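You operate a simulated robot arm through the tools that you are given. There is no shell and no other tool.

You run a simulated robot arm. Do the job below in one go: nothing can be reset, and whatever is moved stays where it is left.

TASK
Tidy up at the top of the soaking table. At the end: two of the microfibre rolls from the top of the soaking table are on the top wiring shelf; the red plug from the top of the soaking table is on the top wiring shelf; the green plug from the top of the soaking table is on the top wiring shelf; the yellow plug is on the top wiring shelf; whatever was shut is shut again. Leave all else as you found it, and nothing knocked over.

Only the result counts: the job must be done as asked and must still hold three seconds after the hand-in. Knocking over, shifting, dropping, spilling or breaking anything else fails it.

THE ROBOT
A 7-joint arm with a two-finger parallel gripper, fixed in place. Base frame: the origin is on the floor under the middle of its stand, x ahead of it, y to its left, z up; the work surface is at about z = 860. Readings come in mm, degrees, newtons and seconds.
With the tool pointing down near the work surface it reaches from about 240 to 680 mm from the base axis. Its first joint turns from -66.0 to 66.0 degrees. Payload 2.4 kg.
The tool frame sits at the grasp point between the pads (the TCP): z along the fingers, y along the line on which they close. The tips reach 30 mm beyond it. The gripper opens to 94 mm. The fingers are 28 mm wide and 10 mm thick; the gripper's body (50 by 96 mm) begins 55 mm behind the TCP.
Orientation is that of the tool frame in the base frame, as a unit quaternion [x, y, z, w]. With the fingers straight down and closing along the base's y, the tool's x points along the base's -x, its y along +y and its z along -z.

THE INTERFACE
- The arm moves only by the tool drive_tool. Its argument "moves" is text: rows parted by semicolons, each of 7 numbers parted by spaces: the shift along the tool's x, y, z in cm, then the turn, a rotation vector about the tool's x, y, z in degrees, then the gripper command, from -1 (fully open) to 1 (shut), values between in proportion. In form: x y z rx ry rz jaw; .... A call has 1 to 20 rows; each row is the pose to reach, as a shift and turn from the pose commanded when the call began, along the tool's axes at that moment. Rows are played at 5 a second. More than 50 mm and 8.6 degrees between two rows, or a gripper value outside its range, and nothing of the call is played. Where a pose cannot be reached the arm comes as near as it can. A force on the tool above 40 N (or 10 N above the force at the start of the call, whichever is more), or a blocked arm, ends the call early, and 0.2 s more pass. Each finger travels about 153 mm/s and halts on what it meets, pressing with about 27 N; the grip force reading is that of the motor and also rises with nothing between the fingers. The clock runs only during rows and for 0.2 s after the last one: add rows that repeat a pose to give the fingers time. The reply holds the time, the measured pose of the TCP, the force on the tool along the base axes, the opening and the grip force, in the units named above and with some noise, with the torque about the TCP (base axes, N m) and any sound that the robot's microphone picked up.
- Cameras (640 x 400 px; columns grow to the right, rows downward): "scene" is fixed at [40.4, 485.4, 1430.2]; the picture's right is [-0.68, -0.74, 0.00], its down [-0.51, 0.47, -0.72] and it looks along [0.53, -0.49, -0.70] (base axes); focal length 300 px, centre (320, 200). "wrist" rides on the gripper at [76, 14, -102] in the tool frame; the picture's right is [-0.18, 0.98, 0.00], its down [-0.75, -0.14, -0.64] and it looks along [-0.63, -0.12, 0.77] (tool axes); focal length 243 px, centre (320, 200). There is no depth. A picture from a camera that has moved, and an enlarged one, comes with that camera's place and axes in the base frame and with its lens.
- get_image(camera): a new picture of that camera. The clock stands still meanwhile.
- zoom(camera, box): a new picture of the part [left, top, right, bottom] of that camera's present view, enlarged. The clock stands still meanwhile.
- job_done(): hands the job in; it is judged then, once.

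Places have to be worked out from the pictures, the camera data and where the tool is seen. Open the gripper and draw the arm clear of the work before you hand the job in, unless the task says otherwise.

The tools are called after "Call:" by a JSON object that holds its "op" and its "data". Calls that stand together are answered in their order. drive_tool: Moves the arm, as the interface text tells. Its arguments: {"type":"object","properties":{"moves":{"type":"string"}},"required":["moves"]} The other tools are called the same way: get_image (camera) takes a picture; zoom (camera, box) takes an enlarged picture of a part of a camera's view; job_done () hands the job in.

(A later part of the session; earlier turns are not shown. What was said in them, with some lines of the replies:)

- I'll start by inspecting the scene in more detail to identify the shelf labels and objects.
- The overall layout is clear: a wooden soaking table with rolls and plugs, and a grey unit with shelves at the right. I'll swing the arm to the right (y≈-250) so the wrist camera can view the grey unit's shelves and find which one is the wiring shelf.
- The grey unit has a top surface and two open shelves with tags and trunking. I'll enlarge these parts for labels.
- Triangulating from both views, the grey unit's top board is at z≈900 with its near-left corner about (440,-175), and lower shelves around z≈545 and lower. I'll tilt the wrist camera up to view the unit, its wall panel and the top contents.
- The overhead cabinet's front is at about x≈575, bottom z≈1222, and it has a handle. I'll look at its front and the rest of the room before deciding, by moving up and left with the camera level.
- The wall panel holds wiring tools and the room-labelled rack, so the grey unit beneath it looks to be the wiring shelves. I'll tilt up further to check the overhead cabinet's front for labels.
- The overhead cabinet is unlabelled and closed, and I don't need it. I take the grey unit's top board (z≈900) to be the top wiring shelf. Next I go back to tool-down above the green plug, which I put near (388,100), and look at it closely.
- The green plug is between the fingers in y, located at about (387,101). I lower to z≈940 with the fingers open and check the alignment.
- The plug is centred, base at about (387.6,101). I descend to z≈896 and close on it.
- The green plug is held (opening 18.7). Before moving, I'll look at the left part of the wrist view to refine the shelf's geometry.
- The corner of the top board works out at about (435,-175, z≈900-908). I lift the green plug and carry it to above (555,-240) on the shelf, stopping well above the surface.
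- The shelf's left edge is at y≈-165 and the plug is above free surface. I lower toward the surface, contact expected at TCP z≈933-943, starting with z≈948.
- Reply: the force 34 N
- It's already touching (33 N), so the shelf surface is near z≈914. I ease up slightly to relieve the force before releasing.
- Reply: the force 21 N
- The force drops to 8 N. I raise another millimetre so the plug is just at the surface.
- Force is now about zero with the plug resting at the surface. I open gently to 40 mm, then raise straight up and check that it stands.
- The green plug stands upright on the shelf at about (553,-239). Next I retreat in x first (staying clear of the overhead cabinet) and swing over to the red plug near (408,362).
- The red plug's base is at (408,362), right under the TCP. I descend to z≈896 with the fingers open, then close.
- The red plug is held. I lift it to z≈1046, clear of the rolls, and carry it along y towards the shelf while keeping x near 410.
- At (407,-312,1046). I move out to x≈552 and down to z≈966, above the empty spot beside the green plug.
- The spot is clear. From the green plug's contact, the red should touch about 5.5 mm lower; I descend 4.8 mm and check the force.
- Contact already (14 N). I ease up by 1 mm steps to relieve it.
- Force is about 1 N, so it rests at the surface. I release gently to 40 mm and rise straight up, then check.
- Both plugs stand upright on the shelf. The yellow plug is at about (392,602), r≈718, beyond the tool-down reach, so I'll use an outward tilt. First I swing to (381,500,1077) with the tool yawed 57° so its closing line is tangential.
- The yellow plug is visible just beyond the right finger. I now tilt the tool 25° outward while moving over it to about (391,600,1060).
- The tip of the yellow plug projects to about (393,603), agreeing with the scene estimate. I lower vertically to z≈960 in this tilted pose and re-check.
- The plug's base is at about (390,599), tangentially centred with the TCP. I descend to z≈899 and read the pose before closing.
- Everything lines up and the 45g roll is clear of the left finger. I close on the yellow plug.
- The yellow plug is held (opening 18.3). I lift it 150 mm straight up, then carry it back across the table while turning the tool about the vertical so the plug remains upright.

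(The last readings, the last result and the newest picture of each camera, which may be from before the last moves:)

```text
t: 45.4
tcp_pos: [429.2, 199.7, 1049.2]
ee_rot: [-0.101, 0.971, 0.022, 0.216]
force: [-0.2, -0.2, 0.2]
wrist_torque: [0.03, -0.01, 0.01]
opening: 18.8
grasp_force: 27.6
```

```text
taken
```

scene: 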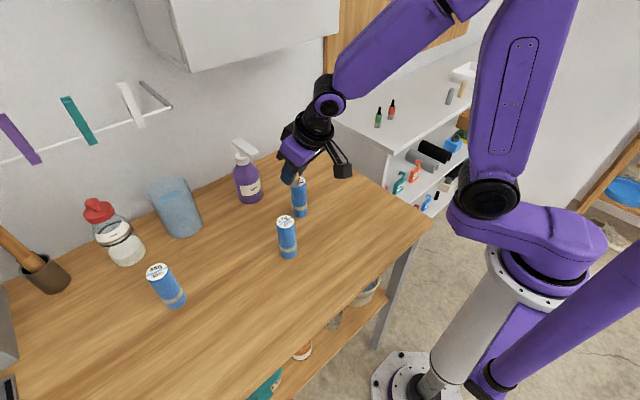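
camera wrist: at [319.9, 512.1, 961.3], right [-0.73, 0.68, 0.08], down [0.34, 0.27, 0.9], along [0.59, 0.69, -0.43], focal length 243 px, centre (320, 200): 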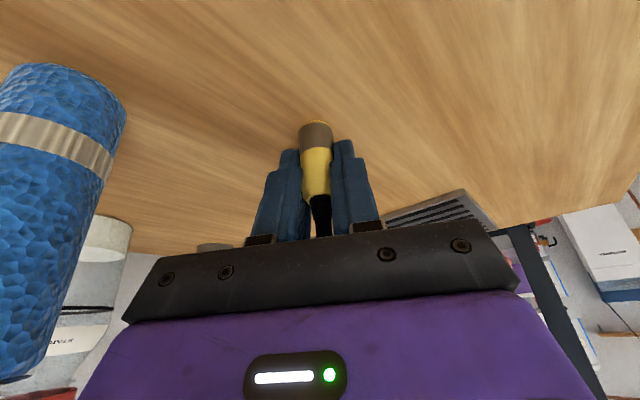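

The plug travels upright and nothing else is disturbed. I continue to above (500,-400) on the shelf, turning another 50° about the vertical.

Call:
{"op": "drive_tool", "data": {"moves": "0.38 -4.62 -0.18 1.6 0 3.5 1; 0.77 -9.25 -0.36 3.3 0 7 1; 1.15 -13.87 -0.54 4.9 0 10.5 1; 1.54 -18.5 -0.72 6.5 0 13.9 1; 1.92 -23.12 -0.9 8.1 0 17.4 1; 2.31 -27.75 -1.09 9.8 0 20.9 1; 2.69 -32.37 -1.27 11.4 0 24.4 1; 3.08 -37 -1.45 13 0 27.9 1; 3.46 -41.62 -1.63 14.6 0 31.4 1; 3.85 -46.25 -1.81 16.3 0 34.8 1; 4.23 -50.87 -1.99 17.9 0 38.3 1; 4.62 -55.5 -2.17 19.5 0 41.8 1; 5 -60.1 -2.35 21.15 0 45.3 1; 5 -60.1 -2.35 21.15 0 45.3 1"}}

Call:
{"op": "get_image", "data": {"camera": "wrist"}}

Call:
{"op": "get_image", "data": {"camera": "scene"}}

```text
t: 48.4
tcp_pos: [498.8, -397.6, 1051.4]
ee_rot: [0.318, 0.923, -0.07, 0.204]
force: [0.4, -1.8, 0.6]
wrist_torque: [-0.02, 0.01, 0.01]
opening: 18.6
grasp_force: 27.2
```

```text
taken
camera wrist: at [419.4, -315.8, 1113.4], right [0.74, 0.67, 0.08], down [0.24, -0.37, 0.9], along [0.63, -0.65, -0.43], focal length 243 px, centre (320, 200)
```

wrist: 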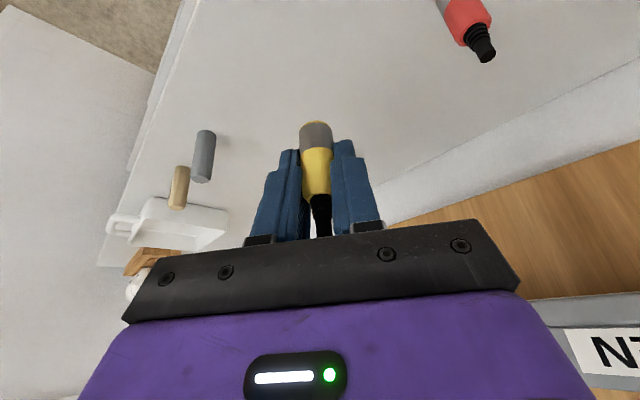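

```text
taken
```

scene: 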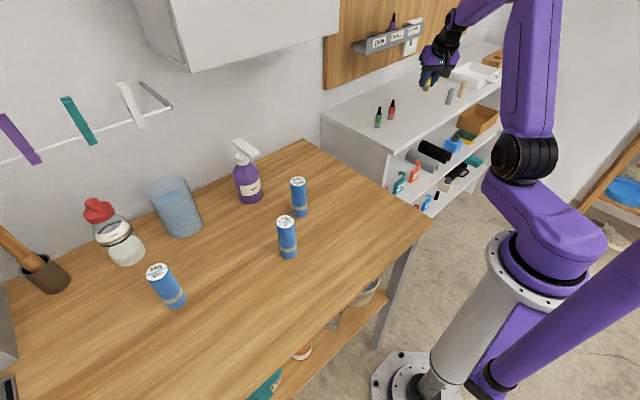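

The plug hangs above a free spot of the shelf at (499,-398), with verticality confirmed by the orientation. I descend vertically to about z≈969 first.

Call:
{"op": "drive_tool", "data": {"moves": "1.69 0 3.62 0 0 0 1; 2.96 0 6.34 0 0 0 1; 3.47 0 7.43 0 0 0 1; 3.47 0 7.43 0 0 0 1"}}

```text
t: 49.4
tcp_pos: [498.6, -397.0, 968.9]
ee_rot: [0.318, 0.923, -0.071, 0.205]
force: [0.4, 0.5, 0.3]
wrist_torque: [0.0, -0.02, 0.01]
opening: 18.4
grasp_force: 27.5
```

No contact yet at z≈969. I go down 6 mm more and check.

Call:
{"op": "drive_tool", "data": {"moves": "0.13 0 0.27 0 0 0 1; 0.25 0 0.54 0 0 0 1; 0.25 0 0.54 0 0 0 1"}}

```text
t: 50.2
tcp_pos: [497.9, -396.6, 962.5]
ee_rot: [0.318, 0.923, -0.07, 0.205]
force: [0.0, 0.4, -0.1]
wrist_torque: [-0.05, 0.04, 0.0]
opening: 18.6
grasp_force: 26.6
```

Call:
{"op": "drive_tool", "data": {"moves": "0.04 0 0.09 0 0 0 1; 0.085 0 0.18 0 0 0 1; 0.085 0 0.18 0 0 0 1"}}

```text
t: 51.0
tcp_pos: [499.5, -397.9, 960.0]
ee_rot: [0.318, 0.923, -0.07, 0.205]
force: [-1.2, 0.7, 4.6]
wrist_torque: [0.0, 0.04, -0.01]
opening: 18.5
grasp_force: 27.1
```

Light contact (4.6 N) at z≈960: the plug is on the shelf. I release gently and rise vertically.

Call:
{"op": "drive_tool", "data": {"moves": "0 0 0 0 0 0 0.45; 0 0 0 0 0 0 0.15; 0 0 0 0 0 0 0.15; -0.85 0 -1.81 0 0 0 0.15; -2.12 0 -4.53 0 0 0 0.15; -3.8 0 -8.15 0 0 0 0.15; -5.08 0 -10.87 0 0 0 0.15; -5.08 0 -10.87 0 0 0 0.15"}}

Call:
{"op": "get_image", "data": {"camera": "wrist"}}

Call:
{"op": "get_image", "data": {"camera": "scene"}}

```text
t: 52.8
tcp_pos: [498.8, -397.1, 1079.7]
ee_rot: [0.317, 0.924, -0.07, 0.204]
force: [0.1, 0.1, 0.1]
wrist_torque: [0.03, 0.0, -0.05]
opening: 40.2
grasp_force: 0.0
```

```text
taken
camera wrist: at [420.2, -315.6, 1141.7], right [0.74, 0.67, 0.08], down [0.24, -0.36, 0.9], along [0.63, -0.64, -0.43], focal length 243 px, centre (320, 200)
```

wrist: 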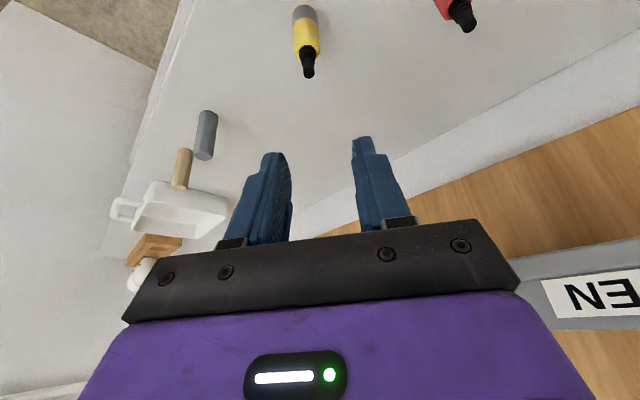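

```text
taken
```

scene: 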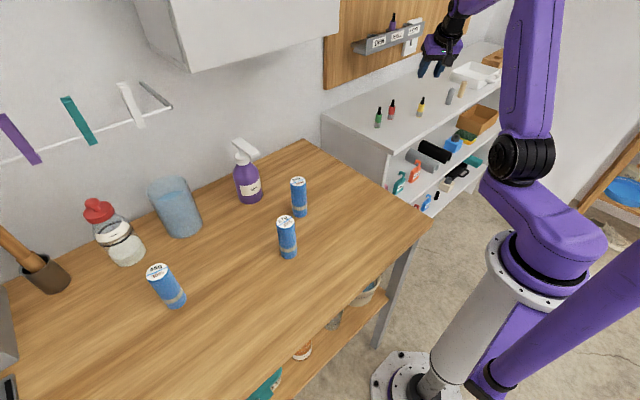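

All three plugs stand upright on the shelf. Next come the rolls: I un-tilt the tool while backing off to (429,-247,1080).

Call:
{"op": "drive_tool", "data": {"moves": "3.34 1.88 -1.56 0 6.25 0 0.15; 6.69 3.76 -3.12 0 12.5 0 0.15; 10.03 5.63 -4.67 0 18.75 0 0.15; 13.37 7.51 -6.23 0 25 0 0.15; 13.37 7.51 -6.23 0 25 0 0.15"}}

```text
t: 54.0
tcp_pos: [429.2, -243.3, 1082.1]
ee_rot: [0.325, 0.946, 0.0, -0.001]
force: [-0.1, -0.3, 0.1]
wrist_torque: [0.0, 0.0, 0.04]
opening: 40.2
grasp_force: 0.0
```

The tool is vertical again. I move to above the 34g roll (≈(469,160)) while removing the yaw.

Call:
{"op": "drive_tool", "data": {"moves": "2.41 3.8 0.2 0 0 -4.2 -0.2; 4.82 7.6 0.5 0 0 -8.4 -0.6; 7.23 11.4 0.7 0 0 -12.7 -1; 9.64 15.2 1 0 0 -16.9 -1; 12.05 19 1.2 0 0 -21.1 -1; 14.46 22.8 1.5 0 0 -25.3 -1; 16.87 26.6 1.7 0 0 -29.5 -1; 19.28 30.4 2 0 0 -33.8 -1; 21.67 34.2 2.2 0 0 -38 -1; 21.67 34.2 2.2 0 0 -38 -1"}}

Call:
{"op": "get_image", "data": {"camera": "wrist"}}

Call:
{"op": "get_image", "data": {"camera": "scene"}}

```text
t: 56.2
tcp_pos: [468.9, 157.5, 1055.9]
ee_rot: [0.0, 1.0, 0.0, 0.0]
force: [-0.2, -0.5, 0.4]
wrist_torque: [0.01, 0.01, -0.02]
opening: 93.9
grasp_force: 0.0
```

```text
taken
camera wrist: at [392.1, 171.7, 1160.1], right [0.18, 0.98, 0.0], down [0.75, -0.14, 0.64], along [0.63, -0.12, -0.77], focal length 243 px, centre (320, 200)
```

wrist: 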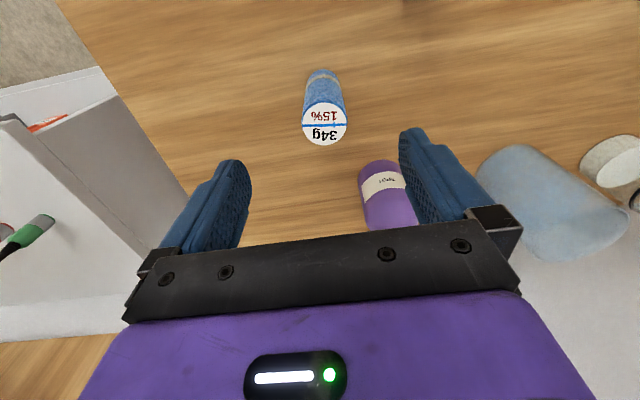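

```text
taken
```

scene: 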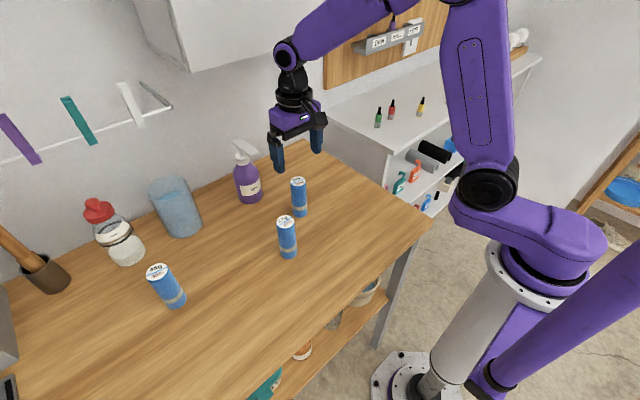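

The 34g roll is at about (468.5,160.5), diameter about 37 mm. I shift 3 mm in y, descend to z≈928 and close on it.

Call:
{"op": "drive_tool", "data": {"moves": "0 0.3 4 0 0 0 -1; 0 0.3 8 0 0 0 -1; 0 0.3 11 0 0 0 -1; 0 0.3 12.8 0 0 0 -1; 0 0.3 12.8 0 0 0 -1; 0 0.3 12.8 0 0 0 -0.2; 0 0.3 12.8 0 0 0 0.5; 0 0.3 12.8 0 0 0 1; 0 0.3 12.8 0 0 0 1"}}

Call:
{"op": "get_image", "data": {"camera": "wrist"}}

Call:
{"op": "get_image", "data": {"camera": "scene"}}

```text
t: 58.2
tcp_pos: [467.3, 158.7, 928.5]
ee_rot: [0.0, 1.0, 0.001, 0.0]
force: [-0.1, -0.9, -0.4]
wrist_torque: [0.01, 0.02, -0.01]
opening: 37.0
grasp_force: 26.8
```

```text
taken
camera wrist: at [391.9, 173.9, 1033.2], right [0.18, 0.98, 0.0], down [0.75, -0.14, 0.64], along [0.63, -0.12, -0.77], focal length 243 px, centre (320, 200)
```

wrist: 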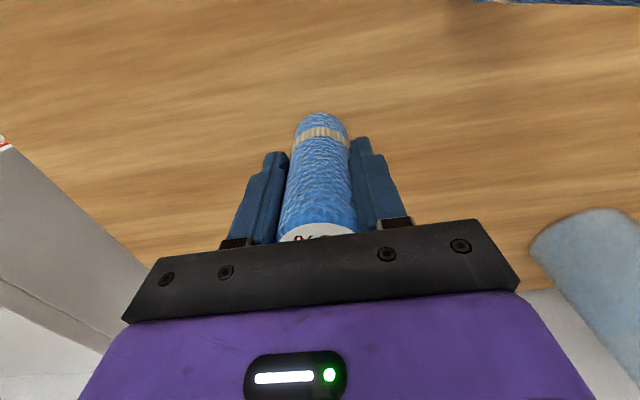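

```text
taken
```

scene: 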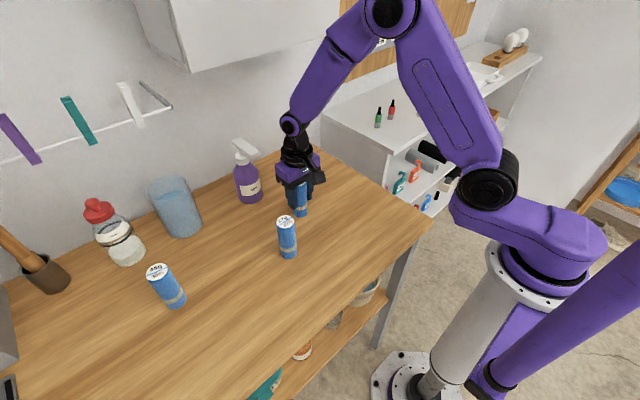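

The 34g roll is held (37 mm). I lift it 100 mm and carry it to above (495,-240) on the shelf.

Call:
{"op": "drive_tool", "data": {"moves": "0 0 -1 0 0 0 1; 0 0 -5 0 0 0 1; 0 0 -10 0 0 0 1; 0 -4.45 -10 0 0 0 1; 0 -8.9 -10 0 0 0 1; 0 -13.35 -10 0 0 0 1; 0 -17.8 -10 0 0 0 1; 0 -22.25 -10 0 0 0 1; 0 -26.7 -10 0 0 0 1; -0.9 -31.15 -10 0 0 0 1; -1.8 -35.6 -10 0 0 0 1; -2.7 -40 -10 0 0 0 1; -2.7 -40 -10 0 0 0 1"}}

Call:
{"op": "get_image", "data": {"camera": "wrist"}}

Call:
{"op": "get_image", "data": {"camera": "scene"}}

```text
t: 61.0
tcp_pos: [499.2, -240.5, 1029.5]
ee_rot: [0.0, 1.0, 0.0, -0.001]
force: [0.3, 0.0, -0.1]
wrist_torque: [0.02, 0.0, -0.02]
opening: 37.3
grasp_force: 27.0
```

```text
taken
camera wrist: at [423.2, -226.1, 1133.4], right [0.18, 0.98, 0.0], down [0.75, -0.14, 0.64], along [0.63, -0.12, -0.77], focal length 243 px, centre (320, 200)
```

wrist: 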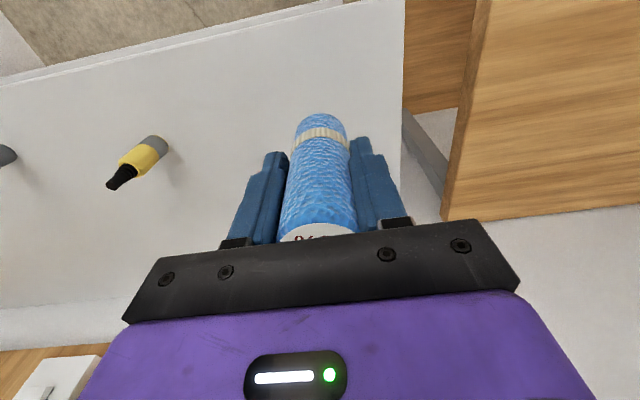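

```text
taken
```

scene: 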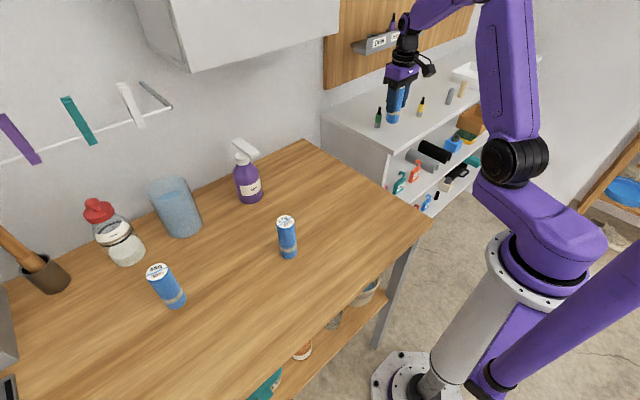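

Above the placing spot at (497,-240). Contact is expected at TCP z≈985-988; I descend to about 994 first.

Call:
{"op": "drive_tool", "data": {"moves": "0 0 2 0 0 0 1; 0 0 3.3 0 0 0 1; 0 0 3.5 0 0 0 1; 0 0 3.5 0 0 0 1"}}

```text
t: 62.0
tcp_pos: [496.6, -241.4, 993.3]
ee_rot: [0.0, 1.0, 0.0, 0.0]
force: [-0.3, 0.0, -0.4]
wrist_torque: [-0.02, 0.01, 0.02]
opening: 37.5
grasp_force: 26.3
```

No contact yet at 993. I continue in small steps.

Call:
{"op": "drive_tool", "data": {"moves": "0 0 0.2 0 0 0 1; 0 0 0.4 0 0 0 1; 0 0 0.4 0 0 0 1"}}

```text
t: 62.8
tcp_pos: [497.3, -240.5, 990.3]
ee_rot: [0.0, 1.0, 0.0, 0.0]
force: [0.7, -0.5, -0.7]
wrist_torque: [0.03, -0.02, -0.02]
opening: 37.0
grasp_force: 26.8
```

Call:
{"op": "drive_tool", "data": {"moves": "0 0 0.1 0 0 0 1; 0 0 0.2 0 0 0 1; 0 0 0.2 0 0 0 1"}}

```text
t: 63.6
tcp_pos: [496.7, -240.8, 989.3]
ee_rot: [0.0, 1.0, 0.0, 0.001]
force: [0.4, 1.5, 4.3]
wrist_torque: [0.08, 0.04, -0.02]
opening: 36.9
grasp_force: 27.3
```

Light contact (4.3 N): the roll stands on the shelf. I open to about 56 mm and rise straight up 130 mm.

Call:
{"op": "drive_tool", "data": {"moves": "0 0 0 0 0 0 0.1; 0 0 0 0 0 0 -0.2; 0 0 0 0 0 0 -0.2; 0 0 -2 0 0 0 -0.2; 0 0 -5 0 0 0 -0.2; 0 0 -9 0 0 0 -0.2; 0 0 -12 0 0 0 -0.2; 0 0 -12 0 0 0 -0.2"}}

Call:
{"op": "get_image", "data": {"camera": "wrist"}}

Call:
{"op": "get_image", "data": {"camera": "scene"}}

```text
t: 65.4
tcp_pos: [496.0, -241.3, 1108.9]
ee_rot: [-0.001, 1.0, -0.001, -0.001]
force: [-0.4, 0.3, 0.4]
wrist_torque: [-0.02, -0.01, -0.03]
opening: 56.7
grasp_force: 0.1
```

```text
taken
camera wrist: at [421.1, -226.0, 1212.9], right [0.18, 0.98, 0.0], down [0.75, -0.14, 0.64], along [0.63, -0.12, -0.77], focal length 243 px, centre (320, 200)
```

wrist: 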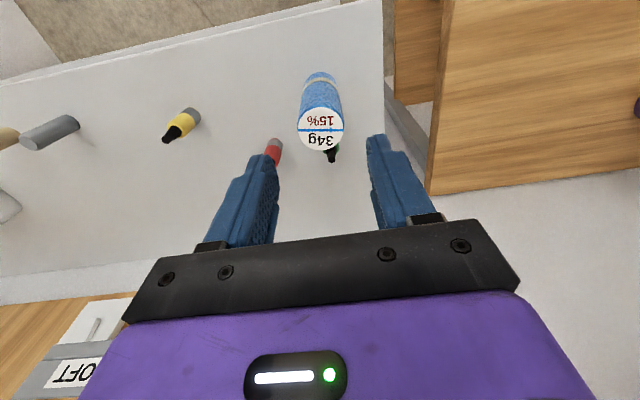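

```text
taken
```

scene: 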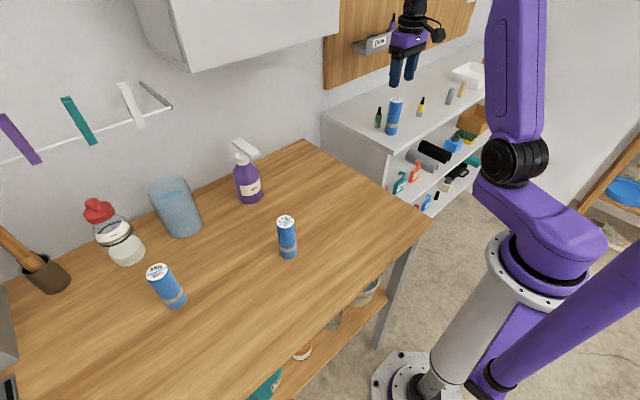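

The 34g roll stands well on the shelf. I now go for the 27g roll at about (390,260).

Call:
{"op": "drive_tool", "data": {"moves": "3.5 2.5 0 0 0 0 -0.2; 7 6 0 0 0 0 -0.2; 9.5 10 0.5 0 0 0 -0.6; 10.6 14.6 1 0 0 0 -1; 10.6 19.2 1.5 0 0 0 -1; 10.6 23.8 2 0 0 0 -1; 10.6 28.4 2.5 0 0 0 -1; 10.6 33 3 0 0 0 -1; 10.6 37.6 3.5 0 0 0 -1; 10.6 42.2 4 0 0 0 -1; 10.6 46.8 4.5 0 0 0 -1; 10.6 50.1 4.9 0 0 0 -1; 10.6 50.1 4.9 0 0 0 -1"}}

Call:
{"op": "get_image", "data": {"camera": "wrist"}}

```text
t: 68.2
tcp_pos: [389.4, 259.6, 1059.3]
ee_rot: [0.0, 1.0, 0.001, 0.0]
force: [-0.3, 0.1, 0.1]
wrist_torque: [0.01, -0.02, 0.0]
opening: 93.9
grasp_force: 0.1
```

```text
taken
camera wrist: at [314.4, 274.4, 1163.0], right [0.18, 0.98, 0.0], down [0.75, -0.14, 0.64], along [0.63, -0.12, -0.77], focal length 243 px, centre (320, 200)
```

wrist: 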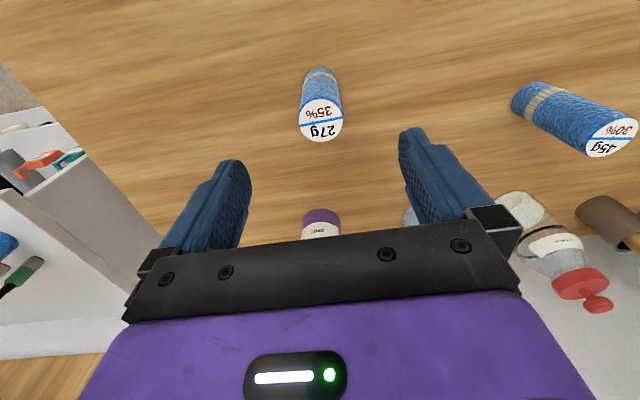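

The 27g roll top centres at (390,260), under the TCP. I descend to z≈928 and close.

Call:
{"op": "drive_tool", "data": {"moves": "0 0 4 0 0 0 -1; 0 0 8 0 0 0 -1; 0 0 11 0 0 0 -1; 0 0 13.1 0 0 0 -1; 0 0 13.1 0 0 0 -1; 0 0 13.1 0 0 0 -0.2; 0 0 13.1 0 0 0 0.5; 0 0 13.1 0 0 0 1; 0 0 13.1 0 0 0 1"}}

Call:
{"op": "get_image", "data": {"camera": "wrist"}}

```text
t: 70.2
tcp_pos: [388.8, 259.2, 929.4]
ee_rot: [0.0, 1.0, 0.001, 0.0]
force: [0.5, -0.6, -0.8]
wrist_torque: [0.0, 0.0, 0.0]
opening: 37.0
grasp_force: 27.2
```

```text
taken
camera wrist: at [314.3, 273.8, 1033.2], right [0.18, 0.98, 0.0], down [0.75, -0.14, 0.64], along [0.63, -0.12, -0.77], focal length 243 px, centre (320, 200)
```

wrist: 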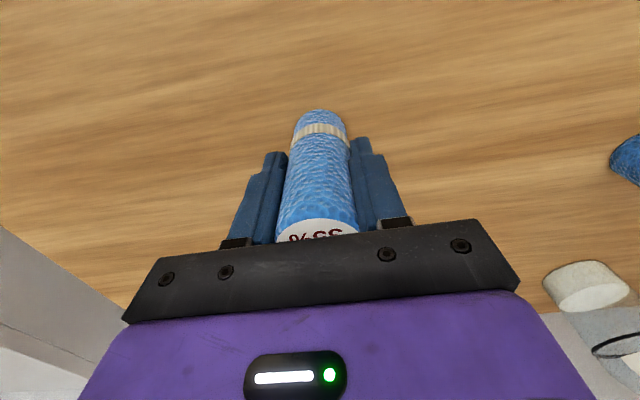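

The 27g roll is held (37 mm). I lift it, carry it at x≈390 in front of the shelf (clear of the standing 34g roll), then move in to (495,-318).

Call:
{"op": "drive_tool", "data": {"moves": "0 0 -1 0 0 0 1; 0 0 -5 0 0 0 1; 0 0 -10 0 0 0 1; 0 -4.45 -10 0 0 0 1; 0 -8.9 -10 0 0 0 1; 0 -13.35 -10 0 0 0 1; 0 -17.8 -10 0 0 0 1; 0 -22.25 -10 0 0 0 1; 0 -26.7 -10 0 0 0 1; 0 -31.15 -10 0 0 0 1; 0 -35.6 -10 0 0 0 1; 0 -40 -10 0 0 0 1; 0 -44.5 -10 0 0 0 1; 0 -49 -10 0 0 0 1; 0 -53.5 -10 0 0 0 1; 0 -57.7 -10 0 0 0 1; -3.5 -57.7 -10 0 0 0 1; -7 -57.7 -10 0 0 0 1; -10.5 -57.7 -10 0 0 0 1; -10.5 -57.7 -10 0 0 0 1"}}

Call:
{"op": "get_image", "data": {"camera": "wrist"}}

Call:
{"op": "get_image", "data": {"camera": "scene"}}

```text
t: 74.4
tcp_pos: [497.3, -317.4, 1028.6]
ee_rot: [0.0, 1.0, 0.0, 0.0]
force: [0.0, 0.2, -0.2]
wrist_torque: [0.03, 0.02, 0.02]
opening: 37.1
grasp_force: 27.1
```

```text
taken
camera wrist: at [421.7, -302.1, 1132.8], right [0.18, 0.98, 0.0], down [0.75, -0.14, 0.64], along [0.63, -0.12, -0.77], focal length 243 px, centre (320, 200)
```

wrist: 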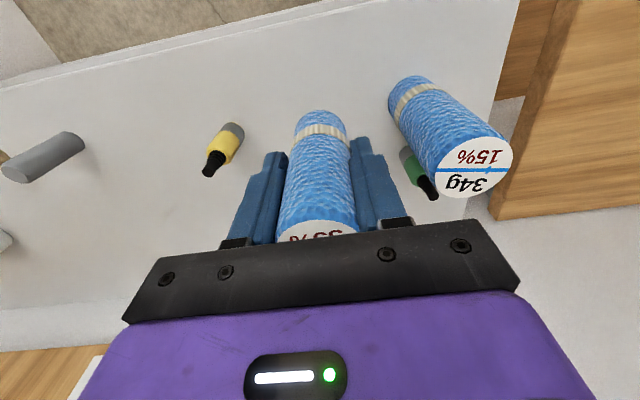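

```text
taken
```

scene: 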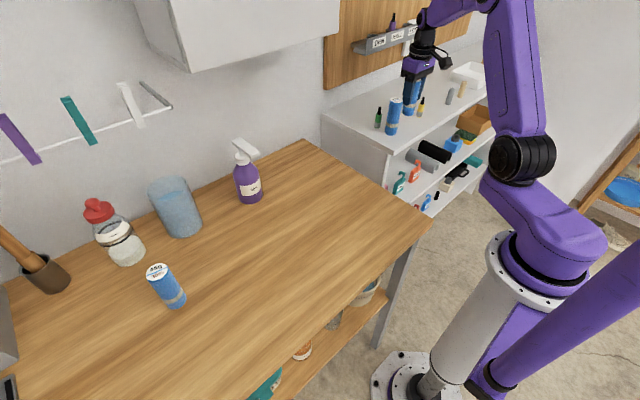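

The roll hangs between the 34g roll and the yellow plug with clearance on each side. I descend to about 993, then in small steps.

Call:
{"op": "drive_tool", "data": {"moves": "0 0 2 0 0 0 1; 0 0 3.3 0 0 0 1; 0 0 3.6 0 0 0 1; 0 0 3.6 0 0 0 1"}}

Call:
{"op": "drive_tool", "data": {"moves": "0 0 0.15 0 0 0 1; 0 0 0.3 0 0 0 1; 0 0 0.3 0 0 0 1"}}

```text
t: 75.4
tcp_pos: [494.7, -317.5, 991.7]
ee_rot: [0.0, 1.0, 0.0, 0.0]
force: [0.3, 0.1, 0.2]
wrist_torque: [-0.01, 0.01, -0.01]
opening: 37.0
grasp_force: 27.1
```

```text
t: 76.2
tcp_pos: [495.9, -317.2, 989.8]
ee_rot: [0.0, 1.0, 0.0, 0.0]
force: [-0.8, 1.1, -0.6]
wrist_torque: [-0.01, -0.02, 0.01]
opening: 37.0
grasp_force: 26.8
```

Still free at about 989.8. I take another 1.5 mm.

Call:
{"op": "drive_tool", "data": {"moves": "0 0 0.08 0 0 0 1; 0 0 0.15 0 0 0 1; 0 0 0.15 0 0 0 1"}}

```text
t: 77.0
tcp_pos: [495.9, -316.1, 988.6]
ee_rot: [0.0, 1.0, 0.0, 0.002]
force: [-3.7, 2.7, 24.7]
wrist_torque: [0.14, 0.3, -0.08]
opening: 36.9
grasp_force: 26.9
```

Firm contact (25 N) now; I ease up about 1 mm to take the load off.

Call:
{"op": "drive_tool", "data": {"moves": "0 0 -0.06 0 0 0 1; 0 0 -0.1 0 0 0 1; 0 0 -0.1 0 0 0 1"}}

```text
t: 77.8
tcp_pos: [495.3, -317.3, 987.7]
ee_rot: [0.0, 1.0, -0.001, 0.001]
force: [4.0, -0.8, 14.9]
wrist_torque: [-0.02, -0.27, -0.04]
opening: 37.0
grasp_force: 26.9
```

Call:
{"op": "drive_tool", "data": {"moves": "0 0 -0.05 0 0 0 1; 0 0 -0.08 0 0 0 1; 0 0 -0.08 0 0 0 1"}}

```text
t: 78.6
tcp_pos: [495.6, -316.6, 990.1]
ee_rot: [0.0, 1.0, 0.0, -0.001]
force: [2.6, -1.0, 8.0]
wrist_torque: [-0.09, -0.26, -0.05]
opening: 36.9
grasp_force: 26.9
```

Call:
{"op": "drive_tool", "data": {"moves": "0 0 -0.04 0 0 0 1; 0 0 -0.06 0 0 0 1; 0 0 -0.06 0 0 0 1"}}

```text
t: 79.4
tcp_pos: [495.2, -318.3, 990.6]
ee_rot: [0.0, 1.0, 0.001, -0.001]
force: [0.3, -0.2, -1.6]
wrist_torque: [-0.02, 0.02, -0.02]
opening: 36.9
grasp_force: 26.8
```

The load is gone, so the roll is just at the surface. I open to about 56 mm and rise straight up.

Call:
{"op": "drive_tool", "data": {"moves": "0 0 0 0 0 0 0.1; 0 0 0 0 0 0 -0.2; 0 0 0 0 0 0 -0.2; 0 0 -2 0 0 0 -0.2; 0 0 -5 0 0 0 -0.2; 0 0 -9 0 0 0 -0.2; 0 0 -13 0 0 0 -0.2; 0 0 -13 0 0 0 -0.2"}}

Call:
{"op": "get_image", "data": {"camera": "wrist"}}

Call:
{"op": "get_image", "data": {"camera": "scene"}}

```text
t: 81.2
tcp_pos: [495.8, -317.6, 1122.1]
ee_rot: [0.0, 1.0, 0.0, 0.0]
force: [0.0, 0.1, -0.5]
wrist_torque: [0.0, 0.05, 0.04]
opening: 56.5
grasp_force: 0.0
```

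```text
taken
camera wrist: at [420.4, -302.8, 1226.0], right [0.18, 0.98, 0.0], down [0.75, -0.14, 0.64], along [0.63, -0.12, -0.77], focal length 243 px, centre (320, 200)
```

wrist: 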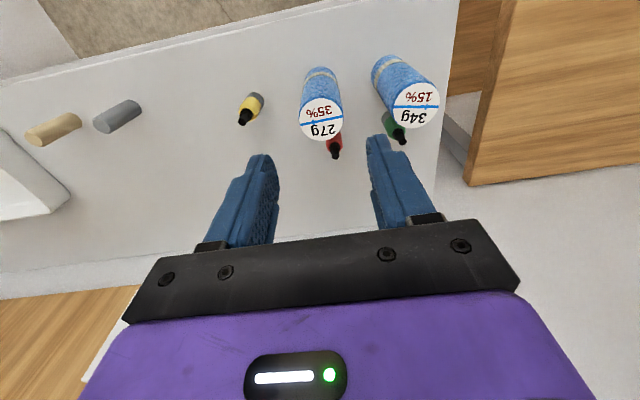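

```text
taken
```

scene: 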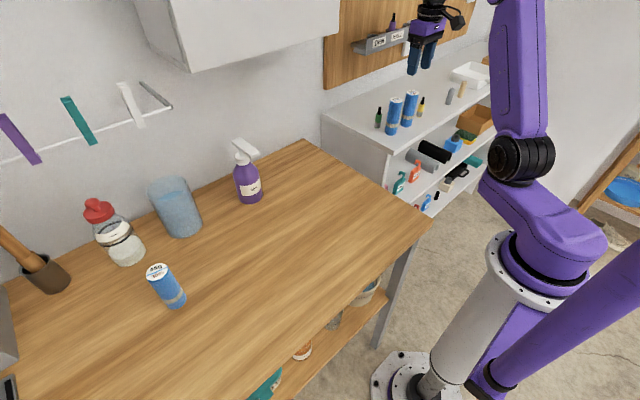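

All five items are standing on the top board. I retreat the arm upward and back, open the gripper fully, then check everything.

Call:
{"op": "drive_tool", "data": {"moves": "1 0 -3 0 0 0 -0.2; 4.5 2 -5 0 0 0 -0.2; 8 5 -6 0 0 0 -0.6; 10.5 9 -6 0 0 0 -1; 11.6 13.5 -6 0 0 0 -1; 11.6 18 -6 0 0 0 -1; 11.6 22 -6 0 0 0 -1; 11.6 22 -6 0 0 0 -1"}}

Call:
{"op": "get_image", "data": {"camera": "scene"}}

Call:
{"op": "zoom", "data": {"camera": "scene", "box": [340, 60, 500, 160]}}

Call:
{"op": "get_image", "data": {"camera": "wrist"}}

```text
t: 83.0
tcp_pos: [378.3, -94.9, 1184.5]
ee_rot: [0.0, 1.0, 0.0, 0.001]
force: [-0.3, -0.6, -0.2]
wrist_torque: [-0.01, -0.01, 0.01]
opening: 94.0
grasp_force: 0.3
```

```text
taken
```

scene: 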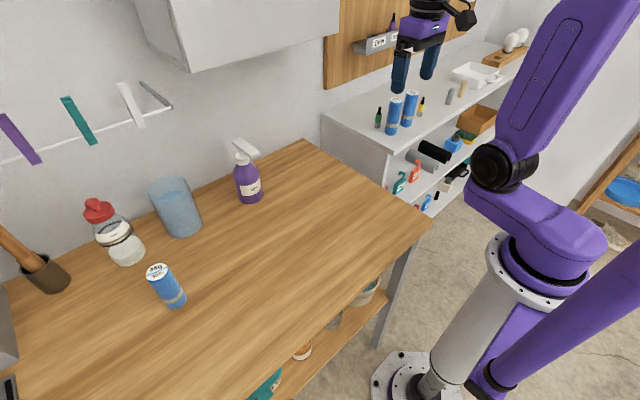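

```text
4.00 times, centred on (420, 110) of scene
camera zoom: at [40.4, 485.5, 1430.2], right [-0.68, -0.74, 0.0], down [-0.51, 0.47, -0.72], along [0.53, -0.49, -0.7], focal length 1198 px, centre (-80, 560)
```

zoom: 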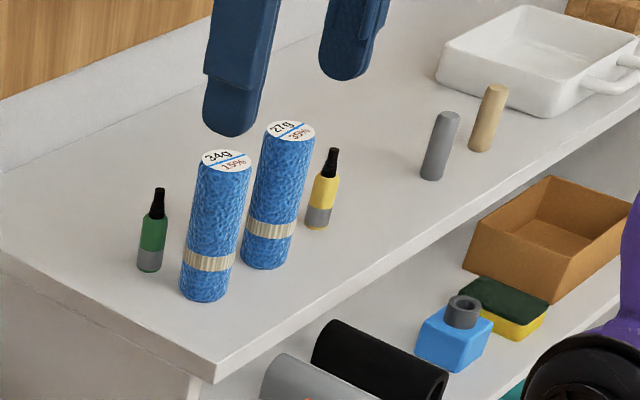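

```text
taken
camera wrist: at [302.7, -80.9, 1286.7], right [0.18, 0.98, 0.0], down [0.75, -0.14, 0.64], along [0.63, -0.12, -0.77], focal length 243 px, centre (320, 200)
```

wrist: 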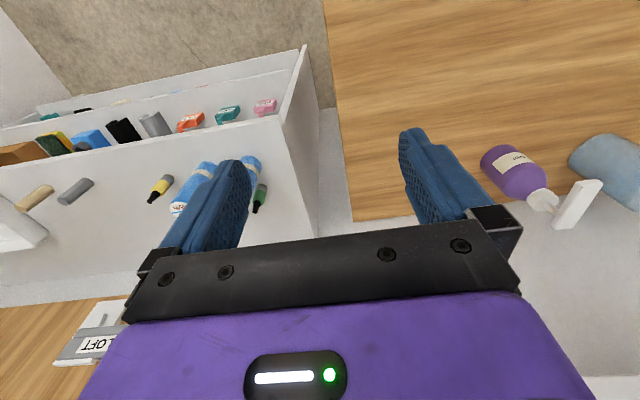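

The 34g and 27g rolls and the green and yellow plugs are upright on the grey unit's top board. The red plug is hidden behind the rolls now, but I saw it upright in the earlier wrist view. The 45g roll and the other objects look unmoved, nothing was opened, and the arm is clear with the gripper open, so I hand the job in.

Call:
{"op": "job_done", "data": {}}

```text
The job is handed in.
```

I moved the 34g and 27g microfibre rolls and the red, green and yellow plugs to the top board of the grey unit, and handed the job in. The tool accepted the hand-in but gave no verdict.

- **Which shelf:** nothing is labelled "wiring shelf". I took it to be the grey unit's top board, because that unit holds trunking and room tags and has the DEN/HALL/LOFT rack on the wall above it. If a lower shelf was meant, the items are in the wrong place.
- **Final check:** both rolls and the green and yellow plugs are upright in the last close-up. The red plug is hidden behind the rolls there. I saw it standing after I placed it, and its tip still showed in a later view.
- **Everything else:** I never opened the overhead cabinet or anything else that was shut. The 45g roll and the other objects on the table look unmoved. The gripper is open and the arm is clear of the work.
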